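You operate a simulated robot arm through the tools that you are given. There is no shell and no other tool. Be economical: measure what you need, move in short steps, check, and stop when the job is done.

You run a simulated two-armed robot. Do the job below in one go: nothing can be reset, and whatever is moved stays where it is left.

JOB
Put the grey sponge from the top of the capstan frame in the inside of the good tub. Then put the green roller from the top of the capstan frame on the top of the steel ledge. Then take the pink lead from the shelf of the blue table and leave it in the grey tub there. Then put the brown carton from the shelf of the blue table on the top of the check bench. Then push the caps drawer shut. Then put one of the blue bottles from the top of the care bench on the low shelf of the care bench. Then take the black bundle from the lower shelf of the check bench and leave it on the green tray. Then take the blue card from the top of the check bench and put it on the top shelf of the checked rack. Do these in the order given. Set down upright: green roller, blue bottle.

The check looks at the end state, three seconds after you hand in, the way a careful person would. Anything else that was tipped, shoved, dropped, spilled or broken makes it a failure. A push-on lid holds only when it is set on centred and level and pressed home; a screw cap is set on level and turned clockwise until tight.

ROBOT AND FRAMES
Two 7-joint arms with fingered hands on one trunk, on a base that drives. Base frame: it is fixed to the floor where the robot stands at the start and does not move with it; the origin is under the middle of the robot, x ahead of it, y to its left, z up; the surface under the hand at the start is at about z = 949. Lengths are in mm, angles in rad, forces in N, time in s.
The left shoulder is at the start at [40, 146, 1179], the right one opposite. With the tool pointing down near the work surface each hand reaches from about 300 to 720 mm from the robot's upright axis, wherever it stands, measured 20 degrees to its own side. Places, roughly: black bundle (15x4x3 cm) [-2200, 1200, 400]; blue bottle (7x7x13 cm) [2900, -1400, 900]; blue card [-2250, 2500, 1000]; brown carton (15x13x9 cm) [800, -2300, 500]; caps drawer [2500, -3700, 700]; green roller (6x9x9 cm) [1000, 0, 1000]; green tray (26x17x3 cm) [-2200, 800, 400]; grey sponge (5x6x13 cm) [500, 200, 1000]; grey tub [500, -2250, 500]; inside of the good tub (19x24 cm) [-2160, 2980, 720]; low shelf of the care bench [2800, -1700, 300]; pink lead (9x3x2 cm) [600, -2100, 400]; top of the check bench [-2200, 1500, 900]; top of the steel ledge (301x22 cm) [680, 2500, 720]; top shelf of the checked rack [-2200, 3100, 1100]. Payload 4 kg a hand.
The TCP of each hand is the grasp point between the finger pads, 26 mm short of the fingertips. In the tool frame z runs along the fingers and y along their closing line. The gripper opens to 148 mm. The gripper's body begins 73 mm behind the TCP. The gripper is a hand of 3 fingers: y runs from the thumb to the fingers, the wrist lies at [0, 0, -224] in the tool frame, and closing takes about 1.5 s.
Orientation is that of the tool frame in the base frame, as [roll, pitch, yaw] about the fixed x, y, z axes, in that order (R = Rz(yaw) Ry(pitch) Rx(roll)). With the fingers straight down and closing along the base's y, the tool's x points along the base's -x, its y along +y and its z along -z.

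CONTROLS
- The arms move only by the tool arm_command. It takes "left_rows", "right_rows" or both (then of equal length, played together; a hand with none holds still); each is a list of rows, each a list of 7 numbers: the shift along the tool's x, y, z in mm, then the turn, a rotation vector about the tool's x, y, z in rad, then the closure, from 0 (fully open) to 1 (shut). In form: [[tx, ty, tz, ax, ay, az, gripper], ...]. A call has 1 to 10 rows; each row shifts and turns the commanded pose from where the row before left it, along the tool's axes as they then stand. Rows are played at 5 a second. More than 50 mm and 0.15 rad between two rows, or a gripper value outside its range, and nothing of the call is played. A pose out of reach is approached as far as the arm can. The call stops where the force on the tool passes 40 N (or 10 N more than at its start, if that is more) or the arm is blocked; 0.2 s more then pass. Each finger travels about 108 mm/s and halts on what it meets, pressing with about 27 N; the grip force reading is that of the motor and also rises with nothing between the fingers. The clock runs only during rows and for 0.2 s after the last one: add rows that do not move to give the fingers time. It gives the time, the measured TCP pose, the force on the tool (base axes), the opening and the grip force at its end, in the units of the frame above (readings bear some noise), with the torque about the TCP (base axes, N m) and any sound that the robot's microphone picked up.
- Cameras (640 x 400 px; columns grow to the right, rows downward): "scene" is now at [108.1, 10.6, 1410.2]; the picture's right is [0.14, -0.99, 0.00], its down [-0.53, -0.08, -0.84] and it looks along [0.84, 0.12, -0.54] (base axes); focal length 254 px, centre (320, 200). "left" rides on the left gripper at [-68, -39, -90] in its tool frame; the picture's right is [0.50, -0.87, 0.00], its down [0.65, 0.38, -0.65] and it looks along [0.57, 0.33, 0.76] (tool axes); focal length 222 px, centre (320, 200). "right" rides on the right gripper at [68, -39, -90] in its tool frame; the picture's right is [0.50, 0.87, 0.00], its down [-0.66, 0.38, -0.65] and it looks along [-0.57, 0.33, 0.76] (tool axes); focal length 222 px, centre (320, 200). There is no depth. A picture from a camera that has moved, and an enlarged one, comes with that camera's place and axes in the base frame and with its lens.
- capture(camera): a new picture of that camera. No time passes.
- slide_trunk(by): slides the trunk up (or, below 0, down) by that many mm; the arms and the scene camera ride with it, the base frame stays. It gives what a move gives, with no picture.
- roll_base(legs): drives the robot by 1 to 6 legs, each [ahead, left, turn to the left] in mm, mm and rad, along the robot's own axes; the way and the turn of a leg run together, so that a leg with both is an arc; at most 1500 mm and 3.142 rad a leg. The arms and the cameras ride along, it lands a little off, and it stops where it bumps. It gives what a move gives.
- set_grasp(shape, hand): the hand has 3 fingers and takes this shape, open, in about a second: jaw (thumb against the fingers, like two jaws); tri (thumb and two fingers); tip (a fingertip pinch); poke (one finger out to press); point (the index stretched); flat (the hand flat); cup (the hand cupped); fist (a fist). The gripper value then closes the fingers along that shape, each until it touches; the sizes above hold for jaw. It gives what a move gives, with no picture.
- pan_tilt(pan, tilt): turns the head with the scene camera to pan (to the left, within 1.501 rad either way) and tilt (down, from -0.506 to 1.204), counted from straight ahead of the robot. It gives what a move gives.
- close_up(camera, box): a new picture of the part [left, top, right, bottom] of that camera's present view, enlarged. No time passes.
- close_job(): hands the job in; it is judged then, once.

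Work in short steps. Places have to be worked out from the pictures, the camera data and where the tool is seen: move nearer, look again, correct. Check each grasp and each placing, and mend what went wrong. You have 217 turns and 212 pictures in all, those below and enlarged ones among them. Open the grippers and draw the arms clear of the work before you hand the job in, unless the task says otherwise; then end with one line.

The tools are called after "Emit:" as a command line: name --argument value ..., lists and objects as JSON in quotes. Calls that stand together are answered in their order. arm_command: Moves the arms, as the interface text tells. Its arguments: {"type":"object","properties":{"left_rows":{"type":"array"},"right_rows":{"type":"array"}},"required":[]} The other tools are called the same way: slide_trunk (by) slides the trunk up or down; set_grasp (shape, hand) gives the hand a shape; roll_base (legs) drives the base; pan_tilt (pan, tilt) turns the head that bears the scene camera; capture (camera) takes a picture; close_up (camera, box) takes an enlarged picture of a part of a camera's view; close_job () hands the job in.

At the start:

```text
time: 0.0
left_tcp_pos: [406.8, 195.5, 1233.7]
left_orientation: [-3.139, 0.0, -3.141]
left_force: [0.4, 0.0, -0.2]
left_wrist_torque: [0.02, 0.0, 0.02]
left_opening: 148.0
left_finger_force: 0.1
left_shape: jaw
right_tcp_pos: [356.9, -136.1, 1203.4]
right_orientation: [3.141, -0.003, 3.14]
right_force: [-0.8, -0.6, -0.2]
right_wrist_torque: [0.03, 0.06, -0.02]
right_opening: 147.9
right_finger_force: 0.1
right_shape: jaw
trunk travel left (down, up): [-350.0, 156.0]
robot x, y, heading: [-0.1, -2.5, 0.001]
head pan, tilt: [0.141, 0.564]
```

scene: 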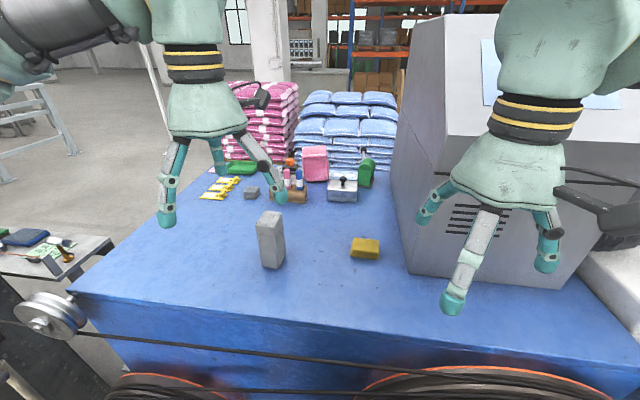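
right: 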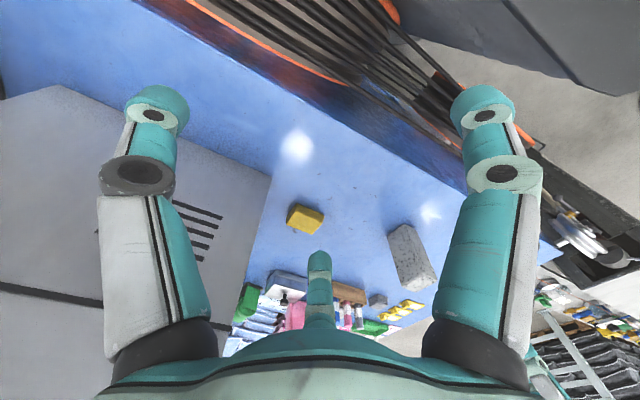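
left: 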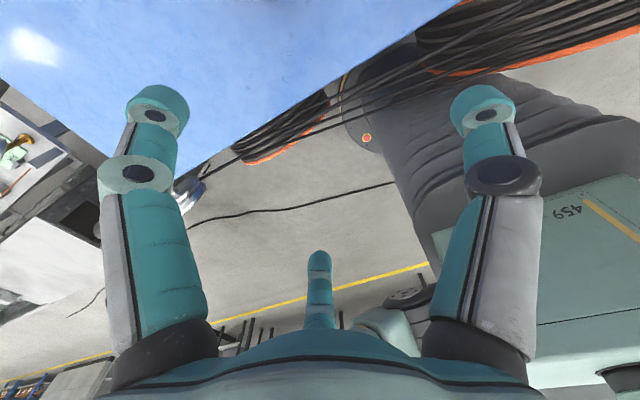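

I'll begin by enlarging the scene to identify the sponge and the roller; the sponge looks to be near [540, 185].

Emit:
close_up --camera "scene" --box '[180, 120, 420, 290]'

Emit:
pan_tilt --pan 0.14 --tilt 1.1

Emit:
capture --camera "scene"

```text
2.35 times, centred on (300, 205) of scene
camera zoom: at [108.1, 10.6, 1410.2], right [0.14, -0.99, 0.0], down [-0.53, -0.08, -0.84], along [0.84, 0.12, -0.54], focal length 598 px, centre (367, 188)
```

zoom: 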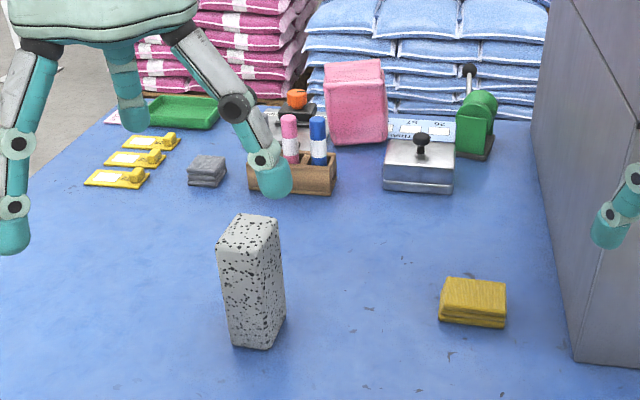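

```text
time: 1.0
left_tcp_pos: [407.4, 195.3, 1236.7]
left_orientation: [-3.139, 0.001, -3.138]
left_force: [-0.5, -0.4, 0.2]
left_wrist_torque: [-0.03, -0.01, 0.0]
left_opening: 147.9
left_finger_force: 0.0
left_shape: jaw
right_tcp_pos: [356.5, -135.6, 1202.9]
right_orientation: [3.141, -0.002, 3.14]
right_force: [0.8, -0.8, -0.1]
right_wrist_torque: [0.0, 0.0, -0.02]
right_opening: 148.1
right_finger_force: 0.1
right_shape: jaw
trunk travel left (down, up): [-350.0, 156.0]
robot x, y, heading: [2.5, 1.5, 0.001]
head pan, tilt: [0.14, 1.1]
```

```text
207 pictures are left
camera scene: at [82.1, 6.7, 1368.4], right [0.14, -0.99, 0.0], down [-0.88, -0.12, -0.45], along [0.45, 0.06, -0.89], focal length 254 px, centre (320, 200)
```

scene: 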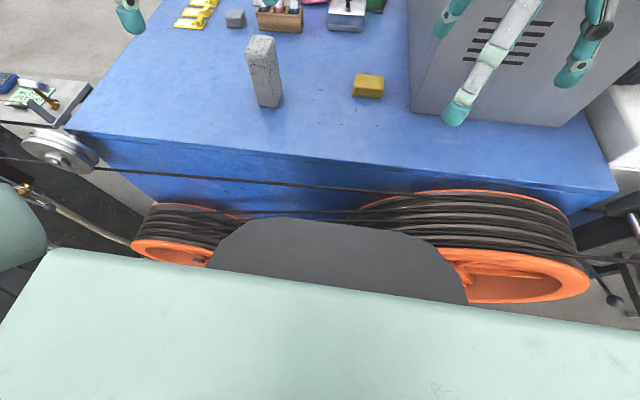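

The roller is the green item at about [960, -45], far in. I take the sponge first: left hand forward above it, fingers down.

Emit:
arm_command --left_rows '[[-45, -3, 0, 0, 0, 0, 0], [-45, -3, 0, 0, 0, 0, 0], [-43, -3, 0, 0, 0, 0, 0], [0, 0, 40, 0, 0, 0, 0], [0, 0, 40, 0, 0, 0, 0]]'

Emit:
pan_tilt --pan 0.2 --tilt 0.75

Emit:
capture --camera "scene"

Emit:
capture --camera "left"

```text
time: 2.2
left_tcp_pos: [541.9, 187.9, 1154.4]
left_orientation: [-3.138, 0.0, -3.141]
left_force: [-0.2, 0.8, -0.3]
left_wrist_torque: [0.03, 0.01, 0.01]
left_opening: 148.0
left_finger_force: 0.0
left_shape: jaw
right_tcp_pos: [358.6, -134.5, 1201.8]
right_orientation: [3.14, -0.002, 3.139]
right_force: [0.2, 0.0, 0.6]
right_wrist_torque: [0.02, 0.03, 0.05]
right_opening: 147.9
right_finger_force: 0.1
right_shape: jaw
trunk travel left (down, up): [-350.0, 156.0]
robot x, y, heading: [2.5, 2.6, -0.001]
head pan, tilt: [0.14, 1.1]
```

```text
time: 3.0
left_tcp_pos: [540.5, 187.3, 1154.2]
left_orientation: [-3.141, 0.0, -3.14]
left_force: [-0.2, -0.5, -0.2]
left_wrist_torque: [-0.01, 0.02, 0.03]
left_opening: 147.9
left_finger_force: 0.1
left_shape: jaw
right_tcp_pos: [357.1, -135.1, 1202.8]
right_orientation: [3.141, -0.002, 3.141]
right_force: [-0.4, -0.7, -0.8]
right_wrist_torque: [-0.03, -0.03, 0.02]
right_opening: 147.9
right_finger_force: 0.0
right_shape: jaw
trunk travel left (down, up): [-350.0, 156.0]
robot x, y, heading: [2.8, 0.6, -0.005]
head pan, tilt: [0.201, 0.75]
```

```text
206 pictures are left
camera scene: at [100.6, 14.2, 1394.1], right [0.2, -0.98, 0.0], down [-0.67, -0.14, -0.73], along [0.72, 0.15, -0.68], focal length 254 px, centre (320, 200)
```

scene: 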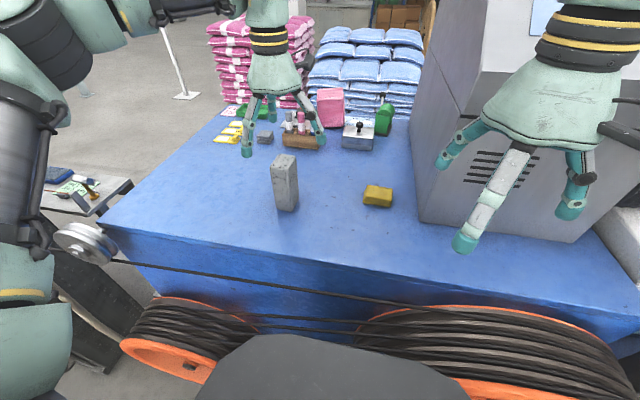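

```text
205 pictures are left
camera left: at [608.8, 147.5, 1245.3], right [-0.5, -0.87, 0.0], down [-0.66, 0.38, 0.65], along [-0.57, 0.32, -0.76], focal length 222 px, centre (320, 200)
```

left: 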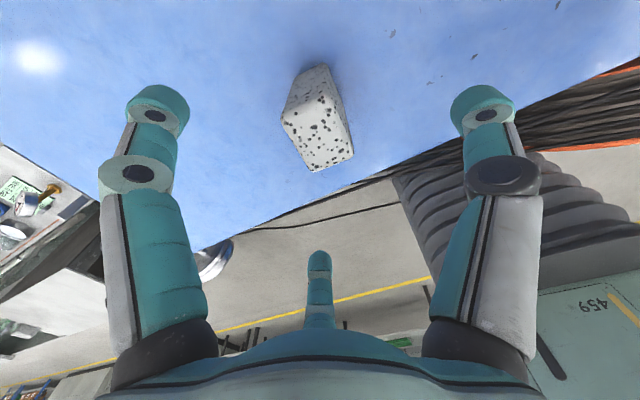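

Sponge top is at about [541, 185], so the hand is well centred. I go down 120 mm and close.

Emit:
arm_command --left_rows '[[0, 0, 40, 0, 0, 0, 0], [0, -1, 40, 0, 0, 0, 0], [0, -1, 40, 0, 0, 0, 0], [0, 0, 0, 0, 0, 0, 0.5], [0, 0, 0, 0, 0, 0, 1], [0, 0, 0, 0, 0, 0, 1], [0, 0, 0, 0, 0, 0, 1], [0, 0, 0, 0, 0, 0, 1]]'

Emit:
capture --camera "left"

```text
time: 4.8
left_tcp_pos: [540.6, 183.0, 1034.2]
left_orientation: [-3.14, 0.0, -3.139]
left_force: [-0.4, -0.3, 0.7]
left_wrist_torque: [-0.04, 0.01, 0.0]
left_opening: 45.1
left_finger_force: 26.9
left_shape: jaw
right_tcp_pos: [357.1, -137.0, 1202.3]
right_orientation: [3.14, -0.001, 3.14]
right_force: [0.1, 0.3, 0.5]
right_wrist_torque: [0.0, 0.03, -0.02]
right_opening: 147.8
right_finger_force: 0.1
right_shape: jaw
trunk travel left (down, up): [-350.0, 156.0]
robot x, y, heading: [2.0, -1.8, 0.004]
head pan, tilt: [0.201, 0.75]
```

```text
204 pictures are left
camera left: at [608.5, 144.6, 1125.2], right [-0.5, -0.87, 0.0], down [-0.66, 0.38, 0.65], along [-0.57, 0.32, -0.76], focal length 222 px, centre (320, 200)
```

left: 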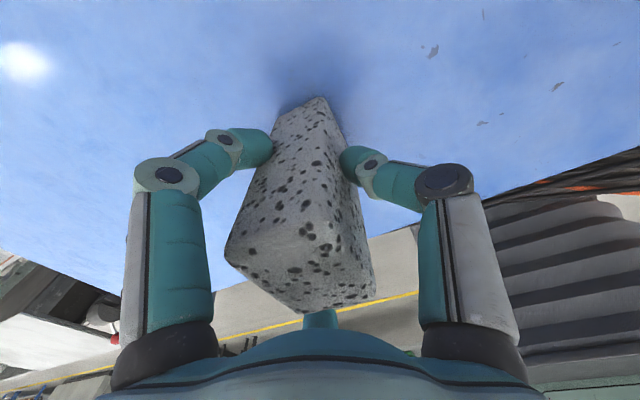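

The sponge is gripped (45 mm). I lift it and draw it back, then look left at the bench's side.

Emit:
arm_command --left_rows '[[0, 0, -40, 0, 0, 0, 1], [0, 0, -45, 0, 0, 0, 1], [0, 0, -45, 0, 0, 0, 1], [0, 0, -45, 0, 0, 0, 1], [45, 0, -25, 0, 0, 0, 1], [45, 0, 0, 0, 0, 0, 1], [45, 0, 0, 0, 0, 0, 1]]'

Emit:
pan_tilt --pan 1.1 --tilt 0.5

Emit:
capture --camera "scene"

Emit:
pan_tilt --pan -1.1 --tilt 0.5

Emit:
capture --camera "scene"

```text
refused: row 5 steps farther than a row can; nothing moved
```

```text
time: 6.0
left_tcp_pos: [539.5, 183.5, 1035.5]
left_orientation: [-3.14, -0.001, -3.139]
left_force: [-0.6, 0.1, 0.4]
left_wrist_torque: [0.0, -0.05, -0.02]
left_opening: 45.4
left_finger_force: 27.1
left_shape: jaw
right_tcp_pos: [356.1, -136.0, 1202.9]
right_orientation: [3.138, -0.003, 3.141]
right_force: [0.4, 0.5, -0.5]
right_wrist_torque: [-0.01, -0.02, 0.02]
right_opening: 147.7
right_finger_force: 0.0
right_shape: jaw
trunk travel left (down, up): [-350.0, 156.0]
robot x, y, heading: [-2.0, 1.0, 0.003]
head pan, tilt: [1.1, 0.499]
```

```text
203 pictures are left
camera scene: at [61.1, 79.0, 1416.1], right [0.89, -0.45, 0.0], down [-0.22, -0.43, -0.88], along [0.4, 0.78, -0.48], focal length 254 px, centre (320, 200)
```

scene: 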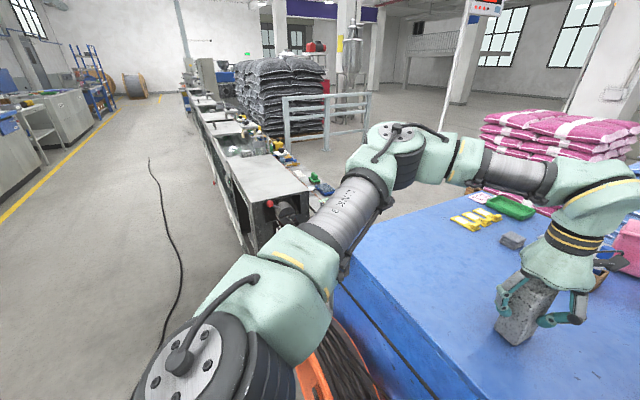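

```text
time: 8.1
left_tcp_pos: [540.7, 183.3, 1034.8]
left_orientation: [-3.14, -0.001, -3.139]
left_force: [0.4, -0.2, -0.5]
left_wrist_torque: [-0.01, -0.04, 0.02]
left_opening: 45.0
left_finger_force: 26.8
left_shape: jaw
right_tcp_pos: [356.6, -135.8, 1202.5]
right_orientation: [3.139, -0.002, 3.141]
right_force: [0.0, 1.3, 0.2]
right_wrist_torque: [0.02, 0.0, -0.02]
right_opening: 147.8
right_finger_force: 0.0
right_shape: jaw
trunk travel left (down, up): [-350.0, 156.0]
robot x, y, heading: [-0.7, -2.1, -0.003]
head pan, tilt: [-1.1, 0.499]
```

```text
202 pictures are left
camera scene: at [61.0, -83.1, 1416.1], right [-0.89, -0.45, 0.0], down [-0.22, 0.43, -0.88], along [0.4, -0.78, -0.48], focal length 254 px, centre (320, 200)
```

scene: 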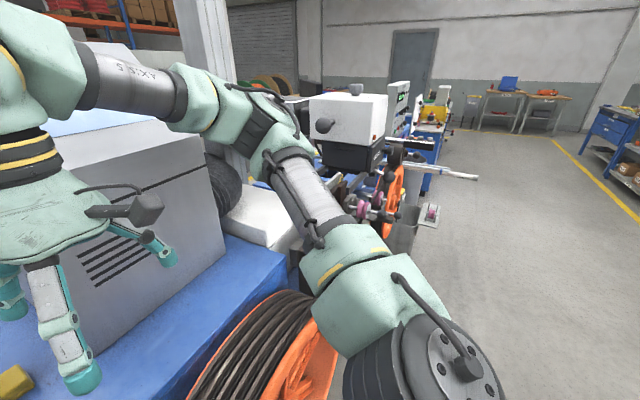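

The lift was refused for step size, so I repeat it with smaller rows: lift, then draw back over the bench.

Emit:
arm_command --left_rows '[[0, 0, -40, 0, 0, 0, 1], [0, 0, -45, 0, 0, 0, 1], [0, 0, -45, 0, 0, 0, 1], [0, 0, -45, 0, 0, 0, 1], [45, 0, 0, 0, 0, 0, 1], [45, 0, 0, 0, 0, 0, 1], [45, 0, 0, 0, 0, 0, 1]]'

Emit:
pan_tilt --pan 0.3 --tilt 0.6

Emit:
capture --camera "scene"

```text
time: 9.7
left_tcp_pos: [402.7, 183.7, 1210.6]
left_orientation: [-3.14, 0.0, -3.14]
left_force: [-0.2, 0.2, -0.3]
left_wrist_torque: [0.0, -0.03, 0.01]
left_opening: 44.7
left_finger_force: 27.1
left_shape: jaw
right_tcp_pos: [355.2, -135.9, 1202.6]
right_orientation: [3.14, -0.001, 3.141]
right_force: [-0.1, -0.3, -0.1]
right_wrist_torque: [0.01, -0.06, -0.03]
right_opening: 147.8
right_finger_force: 0.1
right_shape: jaw
trunk travel left (down, up): [-350.0, 156.0]
robot x, y, heading: [3.4, -1.2, -0.002]
head pan, tilt: [-1.1, 0.499]
```

```text
time: 11.2
left_tcp_pos: [404.2, 184.7, 1210.9]
left_orientation: [-3.14, -0.003, -3.139]
left_force: [-0.2, 0.7, -1.0]
left_wrist_torque: [-0.02, 0.02, 0.0]
left_opening: 44.5
left_finger_force: 26.8
left_shape: jaw
right_tcp_pos: [357.8, -136.5, 1203.0]
right_orientation: [3.139, -0.003, -3.141]
right_force: [-0.1, -0.8, -0.8]
right_wrist_torque: [0.0, 0.02, 0.02]
right_opening: 148.0
right_finger_force: 0.1
right_shape: jaw
trunk travel left (down, up): [-350.0, 156.0]
robot x, y, heading: [0.9, -1.4, 0.0]
head pan, tilt: [0.3, 0.6]
```

```text
201 pictures are left
camera scene: at [104.1, 24.0, 1407.0], right [0.29, -0.96, 0.0], down [-0.54, -0.17, -0.82], along [0.79, 0.24, -0.57], focal length 254 px, centre (320, 200)
```

scene: 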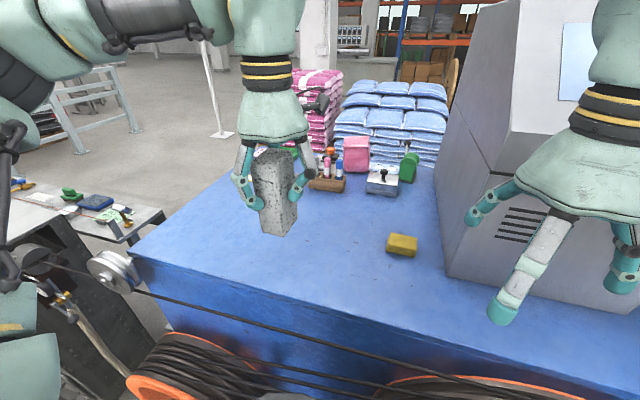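

Sponge is held. I back away and drive to the checked rack area, then face it (-x).

Emit:
roll_base --legs '[[-700, 0, 0], [0, 0, 1.571]]'

Emit:
pan_tilt --pan 0.4 --tilt 0.3

Emit:
capture --camera "scene"

```text
time: 18.8
left_tcp_pos: [-877.3, 404.0, 1210.8]
left_orientation: [-3.14, 0.001, -1.567]
left_force: [-0.1, -0.4, -0.5]
left_wrist_torque: [0.0, 0.04, 0.0]
left_opening: 44.4
left_finger_force: 26.9
left_shape: jaw
right_tcp_pos: [-558.3, 356.2, 1203.1]
right_orientation: [3.14, -0.001, -1.571]
right_force: [0.3, -0.3, -0.7]
right_wrist_torque: [-0.01, 0.01, -0.03]
right_opening: 147.8
right_finger_force: 0.1
right_shape: jaw
trunk travel left (down, up): [-350.0, 156.0]
robot x, y, heading: [-694.8, -4.1, 1.575]
head pan, tilt: [0.3, 0.6]
```

```text
time: 19.6
left_tcp_pos: [-878.1, 403.9, 1210.9]
left_orientation: [-3.141, -0.001, -1.569]
left_force: [0.5, -0.1, -0.7]
left_wrist_torque: [0.0, 0.01, -0.01]
left_opening: 44.4
left_finger_force: 26.9
left_shape: jaw
right_tcp_pos: [-559.3, 356.3, 1203.9]
right_orientation: [3.14, -0.002, -1.57]
right_force: [0.0, -0.3, 0.3]
right_wrist_torque: [0.02, 0.0, 0.03]
right_opening: 148.1
right_finger_force: 0.1
right_shape: jaw
trunk travel left (down, up): [-350.0, 156.0]
robot x, y, heading: [-697.0, -0.5, 1.571]
head pan, tilt: [0.4, 0.3]
```

```text
200 pictures are left
camera scene: at [-730.9, 103.0, 1434.4], right [0.92, 0.39, 0.0], down [0.12, -0.27, -0.95], along [-0.37, 0.88, -0.3], focal length 254 px, centre (320, 200)
```

scene: 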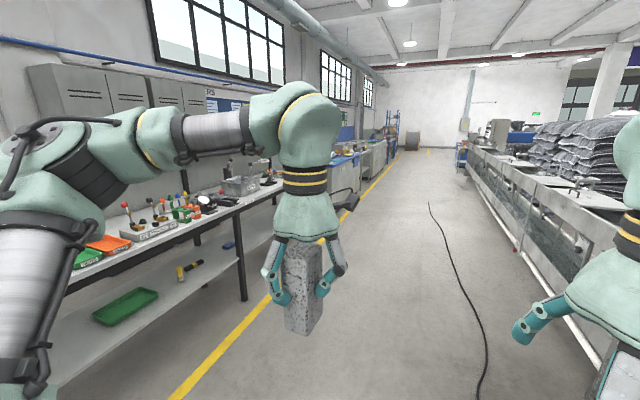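

The aisle along x = -700 is clear. I drive 2950 mm up the aisle and turn to face the rack side.

Emit:
roll_base --legs '[[1475, 0, 0], [1475, 0, 0], [0, 0, 1.571]]'

Emit:
pan_tilt --pan 0 --tilt 0.4

Emit:
capture --camera "scene"

```text
time: 37.8
left_tcp_pos: [-1095.3, 2784.7, 1210.9]
left_orientation: [-3.141, 0.001, 0.002]
left_force: [-0.3, 0.3, -0.6]
left_wrist_torque: [-0.01, 0.0, 0.0]
left_opening: 44.2
left_finger_force: 27.0
left_shape: jaw
right_tcp_pos: [-1048.1, 3104.5, 1202.9]
right_orientation: [3.139, -0.002, 0.0]
right_force: [-0.3, -0.1, 0.3]
right_wrist_torque: [-0.01, -0.05, 0.0]
right_opening: 147.8
right_finger_force: 0.0
right_shape: jaw
trunk travel left (down, up): [-350.0, 156.0]
robot x, y, heading: [-690.7, 2970.0, -3.147]
head pan, tilt: [0.4, 0.3]
```

```text
time: 38.7
left_tcp_pos: [-1095.5, 2785.0, 1209.8]
left_orientation: [-3.139, -0.004, 0.003]
left_force: [-0.4, 0.7, -0.7]
left_wrist_torque: [0.01, 0.01, -0.01]
left_opening: 44.3
left_finger_force: 27.0
left_shape: jaw
right_tcp_pos: [-1048.1, 3104.6, 1203.6]
right_orientation: [3.14, -0.002, -0.002]
right_force: [0.3, 0.1, -0.2]
right_wrist_torque: [0.03, 0.03, 0.03]
right_opening: 147.9
right_finger_force: 0.0
right_shape: jaw
trunk travel left (down, up): [-350.0, 156.0]
robot x, y, heading: [-691.9, 2965.6, -3.132]
head pan, tilt: [0.0, 0.4]
```

```text
199 pictures are left
camera scene: at [-805.1, 2967.0, 1425.2], right [0.0, 1.0, 0.0], down [0.39, 0.0, -0.92], along [-0.92, 0.0, -0.39], focal length 254 px, centre (320, 200)
```

scene: 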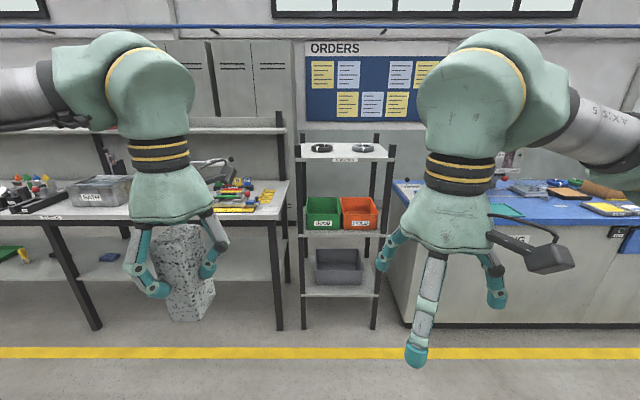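

The rack stands straight ahead with a green and a red tub on its middle shelf; I enlarge to read the labels.

Emit:
close_up --camera "scene" --box '[270, 120, 410, 330]'

Emit:
close_up --camera "scene" --box '[290, 180, 390, 240]'

Emit:
close_up --camera "scene" --box '[0, 140, 290, 300]'

```text
1.90 times, centred on (340, 225) of scene
camera zoom: at [-805.1, 2967.0, 1425.2], right [0.0, 1.0, 0.0], down [0.39, 0.0, -0.92], along [-0.92, 0.0, -0.39], focal length 484 px, centre (282, 152)
```

zoom: 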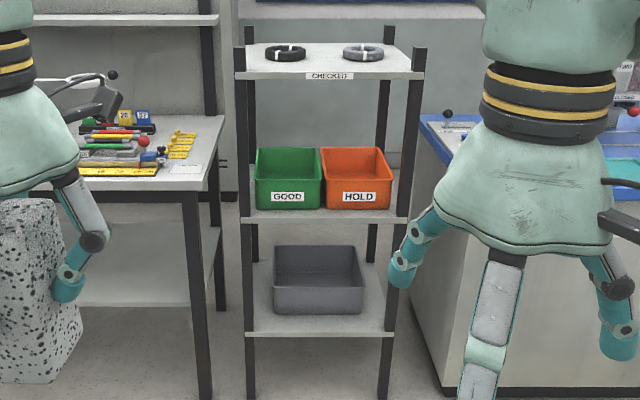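

```text
6.40 times, centred on (340, 210) of scene
camera zoom: at [-805.1, 2967.0, 1425.2], right [0.0, 1.0, 0.0], down [0.39, 0.0, -0.92], along [-0.92, 0.0, -0.39], focal length 1627 px, centre (192, 136)
```

zoom: 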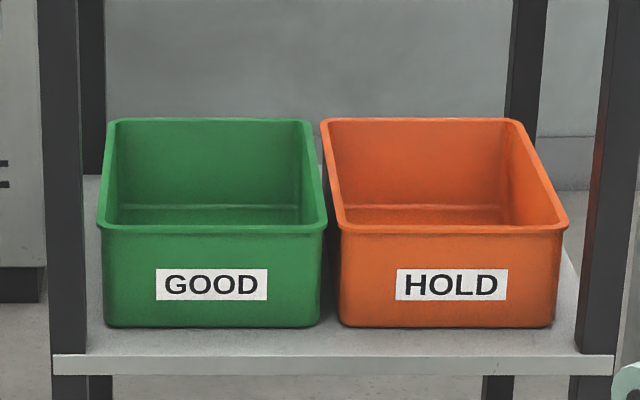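

```text
2.21 times, centred on (145, 220) of scene
camera zoom: at [-805.1, 2967.0, 1425.2], right [0.0, 1.0, 0.0], down [0.39, 0.0, -0.92], along [-0.92, 0.0, -0.39], focal length 561 px, centre (706, 156)
```

zoom: 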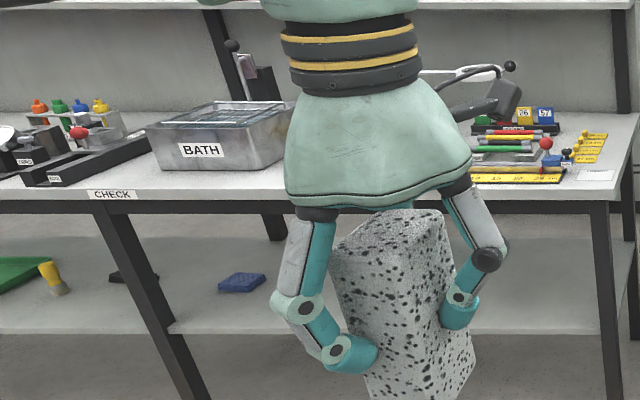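

The GOOD tub (green) centre is about [-2160, 2985], rim z≈813, with a shelf above at ~1090. I drive nearer so the left arm faces it.

Emit:
roll_base --legs '[[750, -165, -0.01]]'

Emit:
arm_command --left_rows '[[0, 0, 0, 0, -0.13, 0, 1], [0, 0, 0, 0, -0.13, 0, 1], [0, 0, 0, 0, -0.13, 0, 1], [0, 0, 0, 0, -0.13, 0, 1], [0, 0, 0, 0, -0.13, 0, 1], [0, 0, 0, 0, -0.13, 0, 1], [0, 0, 0, 0, -0.13, 0, 1]]'

Emit:
capture --camera "scene"

```text
time: 42.8
left_tcp_pos: [-1841.8, 2952.5, 1210.1]
left_orientation: [-3.14, 0.001, -0.005]
left_force: [0.1, -0.2, -0.5]
left_wrist_torque: [0.01, 0.02, -0.01]
left_opening: 43.7
left_finger_force: 27.1
left_shape: jaw
right_tcp_pos: [-1793.0, 3273.0, 1204.2]
right_orientation: [3.141, -0.001, -0.008]
right_force: [0.0, -0.4, -0.1]
right_wrist_torque: [0.0, -0.02, 0.01]
right_opening: 147.9
right_finger_force: 0.1
right_shape: jaw
trunk travel left (down, up): [-350.0, 156.0]
robot x, y, heading: [-1439.6, 3133.5, 3.14]
head pan, tilt: [0.0, 0.4]
```

```text
time: 44.4
left_tcp_pos: [-1853.3, 2954.2, 1220.3]
left_orientation: [-3.138, 0.907, 0.001]
left_force: [0.5, -0.1, -0.5]
left_wrist_torque: [0.03, 0.02, -0.01]
left_opening: 43.8
left_finger_force: 26.6
left_shape: jaw
left hand out of reach, approached as far as the arm can: row 7
right_tcp_pos: [-1793.7, 3270.8, 1203.0]
right_orientation: [3.139, -0.002, -0.005]
right_force: [-0.5, -0.4, 0.2]
right_wrist_torque: [-0.01, 0.0, 0.01]
right_opening: 147.8
right_finger_force: 0.0
right_shape: jaw
trunk travel left (down, up): [-350.0, 156.0]
robot x, y, heading: [-1438.9, 3132.5, 3.141]
head pan, tilt: [0.0, 0.4]
```

```text
195 pictures are left
camera scene: at [-1551.6, 3132.7, 1425.2], right [0.0, 1.0, 0.0], down [0.39, 0.0, -0.92], along [-0.92, 0.0, -0.39], focal length 254 px, centre (320, 200)
```

scene: 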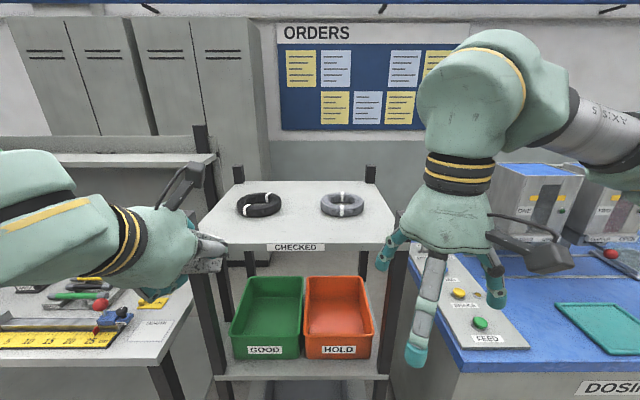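

Tub centre refined to [-2150, 2985]. I lower the pitched hand in front of the rack, slightly forward and toward the tub's centre line.

Emit:
arm_command --left_rows '[[-25, -4, 31, 0, 0, 0, 1], [35, -4, 28, 0, 0, 0, 1], [35, -4, 28, 0, 0, 0, 1], [35, -4, 28, 0, 0, 0, 1], [35, -4, 28, 0, 0, 0, 1], [35, -4, 28, 0, 0, 0, 1], [35, -4, 28, 0, 0, 0, 1], [35, -4, 28, 0, 0, 0, 1]]'

Emit:
capture --camera "scene"

```text
time: 46.2
left_tcp_pos: [-1951.9, 3042.9, 1003.8]
left_orientation: [3.131, 0.896, 0.002]
left_force: [-0.3, 0.8, -0.8]
left_wrist_torque: [0.05, -0.01, 0.03]
left_opening: 43.5
left_finger_force: 26.4
left_shape: jaw
left hand out of reach, approached as far as the arm can: row 3, 4, 5, 6, 7, 8
right_tcp_pos: [-1794.8, 3272.4, 1202.4]
right_orientation: [3.138, -0.003, -0.005]
right_force: [0.7, 0.5, -0.4]
right_wrist_torque: [0.0, -0.02, 0.02]
right_opening: 147.7
right_finger_force: 0.1
right_shape: jaw
trunk travel left (down, up): [-350.0, 156.0]
robot x, y, heading: [-1436.0, 3133.0, 3.141]
head pan, tilt: [0.0, 0.4]
```

```text
194 pictures are left
camera scene: at [-1552.0, 3133.8, 1425.2], right [0.0, 1.0, 0.0], down [0.39, 0.0, -0.92], along [-0.92, 0.0, -0.39], focal length 254 px, centre (320, 200)
```

scene: 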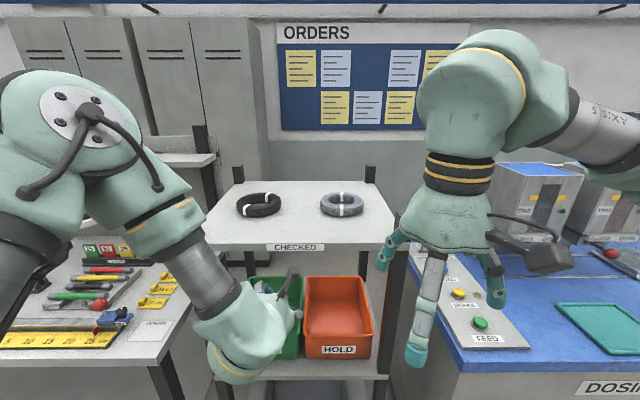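

The arm is too folded here. I back the base off and lower the trunk so the arm works more stretched.

Emit:
roll_base --legs '[[-130, 0, 0]]'

Emit:
slide_trunk --by -120

Emit:
arm_command --left_rows '[[0, 0, 0, 0, 0, 0, 1], [0, 0, 0, 0, 0, 0, 1]]'

Emit:
capture --camera "scene"

```text
time: 47.5
left_tcp_pos: [-1823.3, 3042.5, 1002.7]
left_orientation: [3.133, 0.894, 0.001]
left_force: [-0.2, 0.7, -0.2]
left_wrist_torque: [0.01, -0.02, -0.01]
left_opening: 43.4
left_finger_force: 27.1
left_shape: jaw
right_tcp_pos: [-1666.1, 3270.7, 1203.3]
right_orientation: [3.139, -0.004, -0.007]
right_force: [-0.3, -0.2, -0.9]
right_wrist_torque: [0.03, -0.01, 0.01]
right_opening: 148.0
right_finger_force: 0.0
right_shape: jaw
trunk travel left (down, up): [-350.0, 156.0]
robot x, y, heading: [-1307.8, 3133.4, 3.14]
head pan, tilt: [0.0, 0.4]
```

```text
time: 49.0
left_tcp_pos: [-1822.8, 3042.6, 885.2]
left_orientation: [3.133, 0.896, 0.0]
left_force: [1.2, -0.8, 0.4]
left_wrist_torque: [0.05, 0.0, 0.01]
left_opening: 43.2
left_finger_force: 27.1
left_shape: jaw
right_tcp_pos: [-1664.0, 3270.8, 1082.8]
right_orientation: [3.14, -0.001, -0.006]
right_force: [-0.5, 0.4, 1.1]
right_wrist_torque: [-0.01, 0.01, -0.01]
right_opening: 147.8
right_finger_force: 0.0
right_shape: jaw
trunk travel left (down, up): [-230.0, 276.0]
robot x, y, heading: [-1305.1, 3134.7, 3.134]
head pan, tilt: [0.0, 0.4]
```

```text
time: 49.6
left_tcp_pos: [-1821.4, 3042.8, 884.4]
left_orientation: [3.133, 0.896, -0.002]
left_force: [0.2, -0.1, -0.4]
left_wrist_torque: [0.0, 0.03, 0.01]
left_opening: 43.6
left_finger_force: 27.1
left_shape: jaw
right_tcp_pos: [-1663.9, 3271.6, 1084.7]
right_orientation: [3.14, 0.0, -0.008]
right_force: [0.3, 0.2, 0.4]
right_wrist_torque: [0.0, -0.01, 0.02]
right_opening: 147.8
right_finger_force: 0.0
right_shape: jaw
trunk travel left (down, up): [-230.0, 276.0]
robot x, y, heading: [-1308.8, 3132.6, 3.135]
head pan, tilt: [0.0, 0.4]
```

```text
193 pictures are left
camera scene: at [-1421.6, 3132.1, 1306.4], right [0.0, 1.0, 0.0], down [0.39, 0.0, -0.92], along [-0.92, 0.0, -0.39], focal length 254 px, centre (320, 200)
```

scene: 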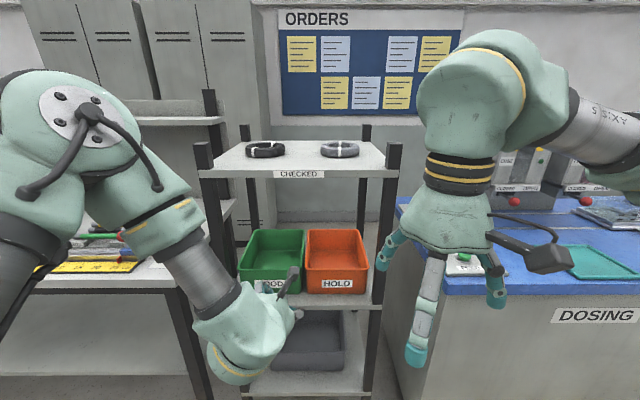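

Now stretch the hand to about [-1930, 2985, 920], in front of the good tub.

Emit:
arm_command --left_rows '[[-32, 19, 21, 0, 0, 0, 1], [-32, 19, 21, 0, 0, 0, 1], [-31, 19, 20, 0, 0, 0, 1]]'

Emit:
capture --camera "scene"

Emit:
capture --camera "left"

```text
time: 50.4
left_tcp_pos: [-1929.5, 2984.9, 918.5]
left_orientation: [3.133, 0.896, 0.0]
left_force: [0.2, 0.6, -0.5]
left_wrist_torque: [0.02, 0.0, -0.01]
left_opening: 43.6
left_finger_force: 27.1
left_shape: jaw
right_tcp_pos: [-1665.2, 3269.9, 1083.7]
right_orientation: [3.138, -0.002, -0.007]
right_force: [-0.1, 0.2, 0.6]
right_wrist_torque: [0.02, -0.02, 0.01]
right_opening: 147.9
right_finger_force: 0.0
right_shape: jaw
trunk travel left (down, up): [-230.0, 276.0]
robot x, y, heading: [-1308.8, 3131.0, 3.136]
head pan, tilt: [0.0, 0.4]
```

```text
192 pictures are left
camera scene: at [-1422.3, 3131.1, 1306.3], right [0.0, 1.0, 0.0], down [0.39, 0.0, -0.92], along [-0.92, 0.0, -0.39], focal length 254 px, centre (320, 200)
```

scene: 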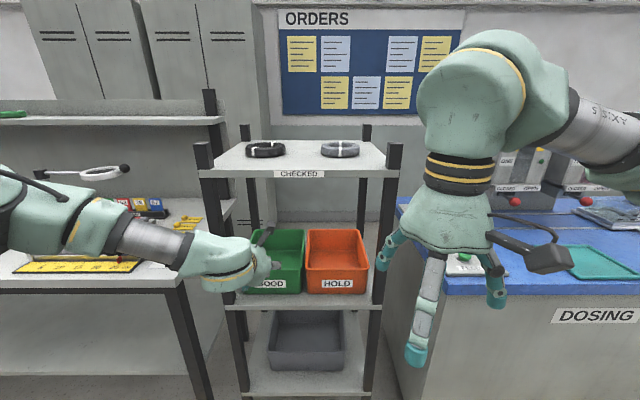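

```text
191 pictures are left
camera left: at [-1901.0, 3024.0, 1027.9], right [0.31, 0.87, -0.39], down [0.92, -0.37, -0.1], along [-0.23, -0.33, -0.91], focal length 222 px, centre (320, 200)
```

left: 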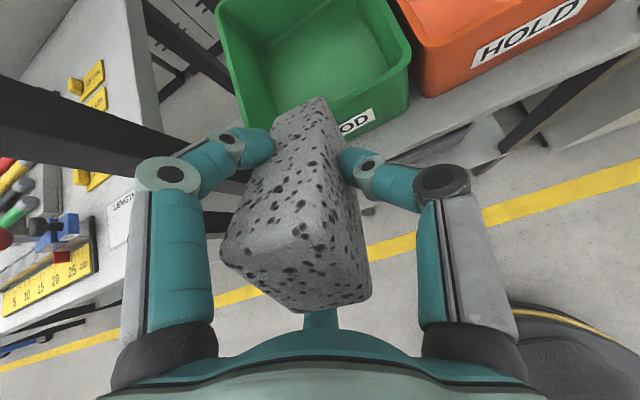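

Aligned with the good tub. I move 215 mm straight in over the rim.

Emit:
arm_command --left_rows '[[-27, 0, 33.6, 0, 0, 0, 1], [-27, 0, 33.6, 0, 0, 0, 1], [-27, 0, 33.6, 0, 0, 0, 1], [-27, 0, 33.6, 0, 0, 0, 1], [-27, 0, 33.6, 0, 0, 0, 1]]'

Emit:
capture --camera "left"

Emit:
capture --camera "scene"

```text
time: 51.6
left_tcp_pos: [-2144.9, 2986.3, 919.7]
left_orientation: [3.136, 0.895, -0.001]
left_force: [1.2, 0.8, 0.1]
left_wrist_torque: [0.0, 0.0, 0.03]
left_opening: 43.1
left_finger_force: 27.1
left_shape: jaw
right_tcp_pos: [-1664.8, 3272.4, 1082.4]
right_orientation: [3.139, -0.004, -0.007]
right_force: [-0.3, 0.6, -0.2]
right_wrist_torque: [-0.02, -0.02, -0.02]
right_opening: 147.9
right_finger_force: 0.0
right_shape: jaw
trunk travel left (down, up): [-230.0, 276.0]
robot x, y, heading: [-1311.2, 3131.7, 3.136]
head pan, tilt: [0.0, 0.4]
```

```text
190 pictures are left
camera left: at [-2116.0, 3025.1, 1029.3], right [0.31, 0.87, -0.39], down [0.92, -0.37, -0.1], along [-0.23, -0.33, -0.91], focal length 222 px, centre (320, 200)
```

left: 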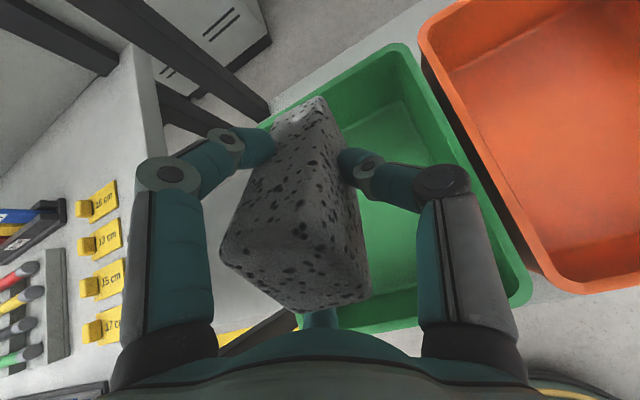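

```text
189 pictures are left
camera scene: at [-1422.8, 3133.6, 1306.3], right [0.0, 1.0, 0.0], down [0.39, 0.0, -0.92], along [-0.92, 0.0, -0.39], focal length 254 px, centre (320, 200)
```

scene: 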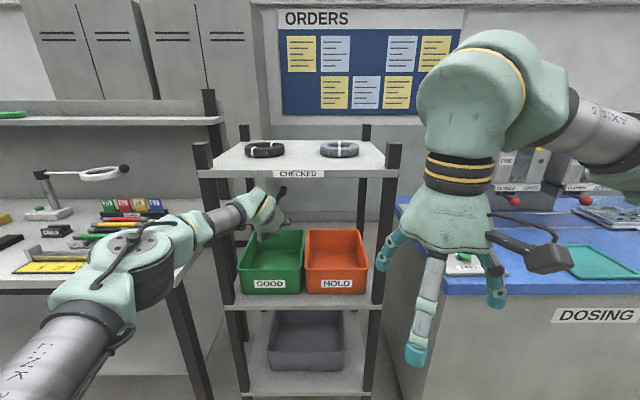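

The sponge is over the good tub; y centre 2980. I shift a touch deeper and lower about 95 mm.

Emit:
arm_command --left_rows '[[-7.5, 5, 9.4, 0, 0, 0, 1], [25, 0, 20, 0, 0, 0, 1], [25, 0, 20, 0, 0, 0, 1], [25, 0, 20, 0, 0, 0, 1]]'

Emit:
capture --camera "left"

Emit:
close_up --camera "scene" --box '[180, 130, 420, 310]'

```text
time: 52.6
left_tcp_pos: [-2156.1, 2977.6, 823.7]
left_orientation: [3.135, 0.895, 0.001]
left_force: [-0.8, 0.8, 0.2]
left_wrist_torque: [0.02, 0.0, 0.02]
left_opening: 42.9
left_finger_force: 27.1
left_shape: jaw
right_tcp_pos: [-1665.8, 3271.9, 1083.2]
right_orientation: [3.141, -0.002, -0.007]
right_force: [-1.1, 0.5, 0.2]
right_wrist_torque: [0.0, -0.02, 0.01]
right_opening: 147.8
right_finger_force: 0.0
right_shape: jaw
trunk travel left (down, up): [-230.0, 276.0]
robot x, y, heading: [-1310.3, 3132.1, 3.135]
head pan, tilt: [0.0, 0.4]
```

```text
188 pictures are left
camera left: at [-2128.8, 3017.5, 933.4], right [0.31, 0.87, -0.4], down [0.92, -0.37, -0.1], along [-0.23, -0.33, -0.91], focal length 222 px, centre (320, 200)
```

left: 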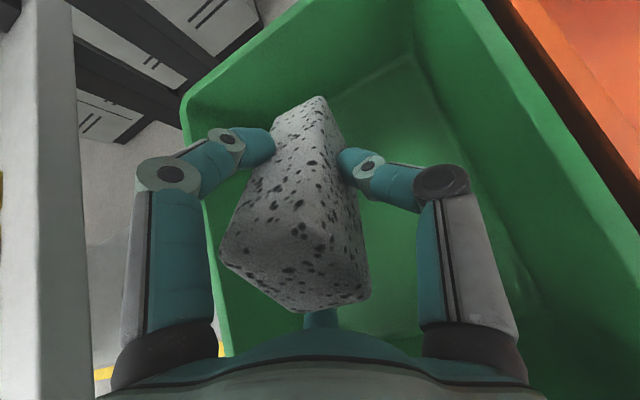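

```text
2.22 times, centred on (300, 220) of scene
camera zoom: at [-1422.5, 3132.5, 1306.3], right [0.0, 1.0, 0.0], down [0.39, 0.0, -0.92], along [-0.92, 0.0, -0.39], focal length 565 px, centre (364, 156)
```

zoom: 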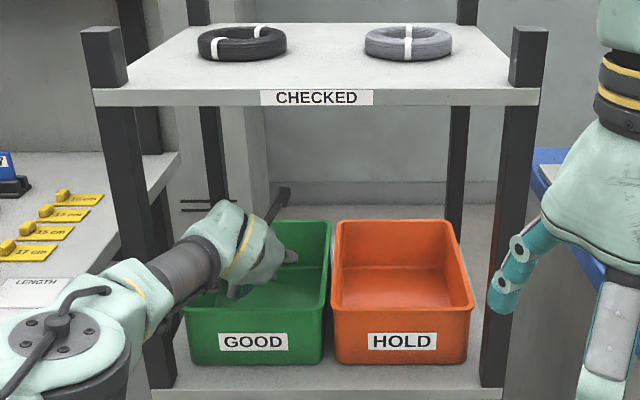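

Sponge is well inside the tub. I lower a bit more with the force watched, then open moderately.

Emit:
arm_command --left_rows '[[6.5, 0, 5, 0, 0, 0, 1], [6.5, 0, 5, 0, 0, 0, 1], [0, 0, 0, 0, 0, 0, 0.6], [0, 0, 0, 0, 0, 0, 0.45], [0, 0, 0, 0, 0, 0, 0.45], [0, 0, 0, 0, 0, 0, 0.45]]'

Emit:
capture --camera "left"

```text
time: 54.0
left_tcp_pos: [-2156.7, 2977.8, 807.8]
left_orientation: [3.133, 0.894, 0.001]
left_force: [0.0, -1.4, -0.7]
left_wrist_torque: [0.02, 0.01, 0.0]
left_opening: 81.3
left_finger_force: 0.1
left_shape: jaw
right_tcp_pos: [-1664.5, 3272.6, 1083.5]
right_orientation: [3.138, -0.001, -0.007]
right_force: [0.2, -0.5, -0.3]
right_wrist_torque: [0.01, 0.01, 0.02]
right_opening: 147.8
right_finger_force: 0.1
right_shape: jaw
trunk travel left (down, up): [-230.0, 276.0]
robot x, y, heading: [-1308.2, 3132.1, 3.139]
head pan, tilt: [0.0, 0.4]
```

```text
186 pictures are left
camera left: at [-2128.1, 3017.2, 916.8], right [0.31, 0.87, -0.39], down [0.92, -0.37, -0.1], along [-0.23, -0.33, -0.91], focal length 222 px, centre (320, 200)
```

left: 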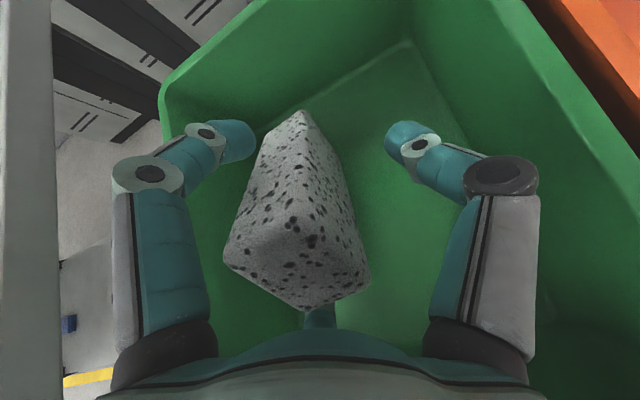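

Released; it leans on the lower finger. I withdraw straight back along the tool so it drops in the tub.

Emit:
arm_command --left_rows '[[0, 0, -25, 0, 0, 0, 0.45], [0, 0, -35, 0, 0, 0, 0.45], [0, 0, -40, 0, 0, 0, 0.45], [-15, 0, -30, 0, 0, 0, 0.45], [0, 0, 0, 0, 0, 0, 0.45]]'

Emit:
capture --camera "left"

Emit:
close_up --camera "scene" --box '[180, 130, 420, 310]'

```text
time: 55.2
left_tcp_pos: [-2064.8, 2980.3, 899.6]
left_orientation: [3.134, 0.893, 0.001]
left_force: [-0.9, 0.2, -0.9]
left_wrist_torque: [0.02, 0.01, 0.03]
left_opening: 81.0
left_finger_force: 0.2
left_shape: jaw
right_tcp_pos: [-1663.4, 3271.1, 1084.3]
right_orientation: [3.139, -0.002, -0.008]
right_force: [-0.9, -0.2, -0.2]
right_wrist_torque: [0.02, 0.03, 0.02]
right_opening: 147.9
right_finger_force: 0.2
right_shape: jaw
trunk travel left (down, up): [-230.0, 276.0]
robot x, y, heading: [-1311.5, 3130.4, 3.139]
head pan, tilt: [0.0, 0.4]
```

```text
185 pictures are left
camera left: at [-2035.9, 3019.2, 1009.3], right [0.31, 0.87, -0.39], down [0.92, -0.37, -0.1], along [-0.23, -0.33, -0.91], focal length 222 px, centre (320, 200)
```

left: 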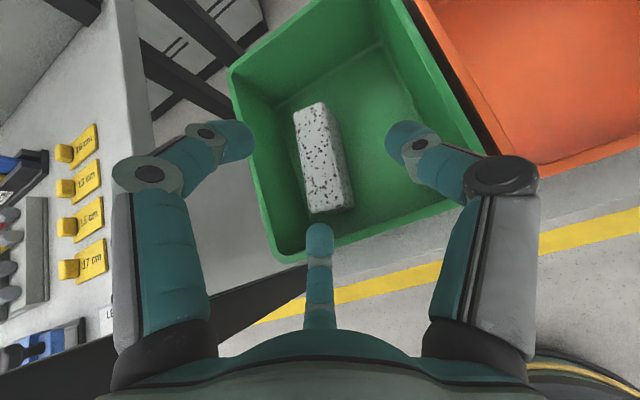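

```text
2.22 times, centred on (300, 220) of scene
camera zoom: at [-1422.1, 3132.1, 1306.3], right [0.0, 1.0, 0.0], down [0.39, 0.0, -0.92], along [-0.92, 0.0, -0.39], focal length 565 px, centre (364, 156)
```

zoom: 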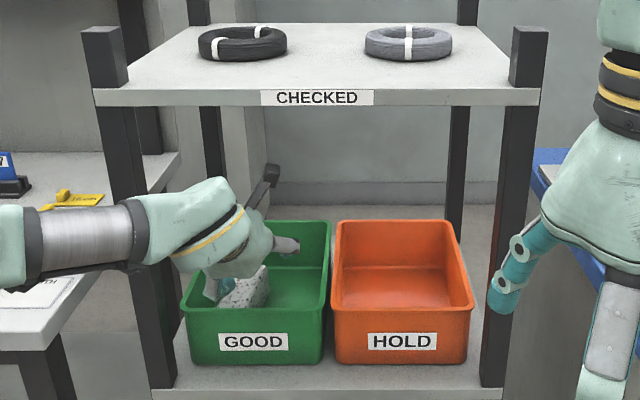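

Sponge lies in the good tub. I back away, restore the trunk height, and drive back toward the capstan frame, ending turned about -0.9 rad so the left shoulder leads.

Emit:
roll_base --legs '[[-600, 0, 0], [0, 0, 1.571], [1500, 0, 0], [1500, 0, 0], [0, 0, 0.67]]'

Emit:
slide_trunk --by 40

Emit:
pan_tilt --pan 0.9 --tilt 0.5

Emit:
capture --camera "scene"

```text
time: 78.2
left_tcp_pos: [-200.9, -380.6, 900.6]
left_orientation: [3.132, 0.894, 2.221]
left_force: [0.0, 0.6, -0.3]
left_wrist_torque: [-0.05, -0.01, 0.0]
left_opening: 81.2
left_finger_force: 0.0
left_shape: jaw
right_tcp_pos: [-675.3, -238.0, 1083.9]
right_orientation: [3.139, -0.002, 2.215]
right_force: [-0.3, -1.0, -0.4]
right_wrist_torque: [-0.03, -0.02, -0.04]
right_opening: 147.9
right_finger_force: 0.0
right_shape: jaw
trunk travel left (down, up): [-230.0, 276.0]
robot x, y, heading: [-783.1, 127.2, -0.922]
head pan, tilt: [0.0, 0.4]
```

```text
time: 79.1
left_tcp_pos: [-200.0, -379.7, 939.3]
left_orientation: [3.132, 0.895, 2.22]
left_force: [-0.5, 0.0, 0.2]
left_wrist_torque: [-0.01, -0.01, 0.0]
left_opening: 81.0
left_finger_force: 0.1
left_shape: jaw
right_tcp_pos: [-674.6, -238.7, 1123.8]
right_orientation: [3.14, -0.003, 2.215]
right_force: [0.0, -0.9, 0.6]
right_wrist_torque: [-0.03, 0.02, 0.04]
right_opening: 147.8
right_finger_force: 0.1
right_shape: jaw
trunk travel left (down, up): [-270.0, 236.0]
robot x, y, heading: [-782.1, 131.2, -0.924]
head pan, tilt: [0.0, 0.4]
```

```text
time: 80.3
left_tcp_pos: [-200.3, -381.2, 940.1]
left_orientation: [3.132, 0.895, 2.223]
left_force: [-0.4, 0.1, -0.5]
left_wrist_torque: [0.0, -0.01, 0.01]
left_opening: 81.0
left_finger_force: 0.0
left_shape: jaw
right_tcp_pos: [-673.9, -239.8, 1123.6]
right_orientation: [3.141, -0.001, 2.216]
right_force: [-0.5, 1.0, 0.9]
right_wrist_torque: [0.02, 0.02, -0.01]
right_opening: 147.7
right_finger_force: 0.1
right_shape: jaw
trunk travel left (down, up): [-270.0, 236.0]
robot x, y, heading: [-782.0, 128.3, -0.924]
head pan, tilt: [0.901, 0.499]
```

```text
183 pictures are left
camera scene: at [-679.1, 107.4, 1336.8], right [-0.02, -1.0, 0.0], down [-0.48, 0.01, -0.88], along [0.88, -0.02, -0.48], focal length 254 px, centre (320, 200)
```

scene: 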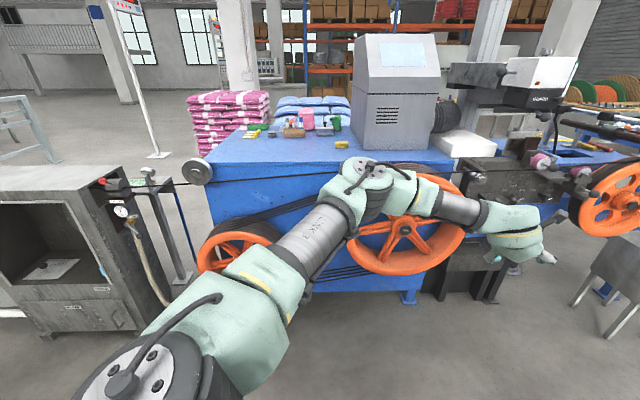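

I see the frame: wheels stand in front of it, the grey machine right. Before driving in, I swing the left arm round to point along +x (rotating with it), in two halves.

Emit:
arm_command --left_rows '[[-1.7, 41, -23.2, -0.06, 0, -0.048, 0], [-1.7, 41, -23.2, -0.06, 0, -0.048, 0], [-1.7, 41, -23.2, -0.06, 0, -0.048, 0], [-1.7, 41, -23.2, -0.06, 0, -0.048, 0], [-1.7, 41, -23.2, -0.06, 0, -0.048, 0], [-1.7, 41, -23.2, -0.06, 0, -0.048, 0]]'

Emit:
arm_command --left_rows '[[-1.7, 41, -23.2, -0.06, 0, -0.048, 0], [-1.7, 41, -23.2, -0.06, 0, -0.048, 0], [-1.7, 41, -23.2, -0.06, 0, -0.048, 0], [-1.7, 41, -23.2, -0.06, 0, -0.048, 0], [-1.7, 41, -23.2, -0.06, 0, -0.048, 0], [-1.7, 41, -23.2, -0.06, 0, -0.048, 0]]'

Emit:
capture --camera "scene"

```text
time: 81.7
left_tcp_pos: [-116.1, -129.9, 1036.0]
left_orientation: [3.133, 0.9, 2.686]
left_force: [-0.1, -0.4, -0.9]
left_wrist_torque: [0.02, -0.01, -0.02]
left_opening: 147.8
left_finger_force: 0.1
left_shape: jaw
right_tcp_pos: [-675.2, -238.1, 1123.0]
right_orientation: [3.139, -0.001, 2.215]
right_force: [0.0, 0.2, 0.1]
right_wrist_torque: [0.03, -0.03, 0.01]
right_opening: 147.8
right_finger_force: 0.2
right_shape: jaw
trunk travel left (down, up): [-270.0, 236.0]
robot x, y, heading: [-782.6, 131.1, -0.919]
head pan, tilt: [0.901, 0.499]
```

```text
time: 83.1
left_tcp_pos: [-152.9, 130.9, 1132.7]
left_orientation: [3.135, 0.899, -3.136]
left_force: [-0.3, 0.4, 0.4]
left_wrist_torque: [-0.02, 0.0, -0.04]
left_opening: 148.0
left_finger_force: 0.0
left_shape: jaw
right_tcp_pos: [-675.9, -238.8, 1124.2]
right_orientation: [-3.142, 0.001, 2.214]
right_force: [-0.3, -0.5, 0.7]
right_wrist_torque: [-0.01, -0.06, -0.02]
right_opening: 148.0
right_finger_force: 0.1
right_shape: jaw
trunk travel left (down, up): [-270.0, 236.0]
robot x, y, heading: [-778.2, 127.9, -0.926]
head pan, tilt: [0.901, 0.499]
```

```text
182 pictures are left
camera scene: at [-680.2, 108.8, 1337.0], right [-0.02, -1.0, 0.0], down [-0.48, 0.01, -0.88], along [0.88, -0.02, -0.48], focal length 254 px, centre (320, 200)
```

scene: 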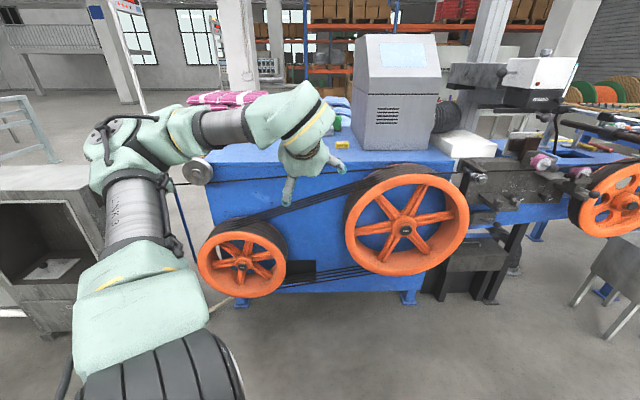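

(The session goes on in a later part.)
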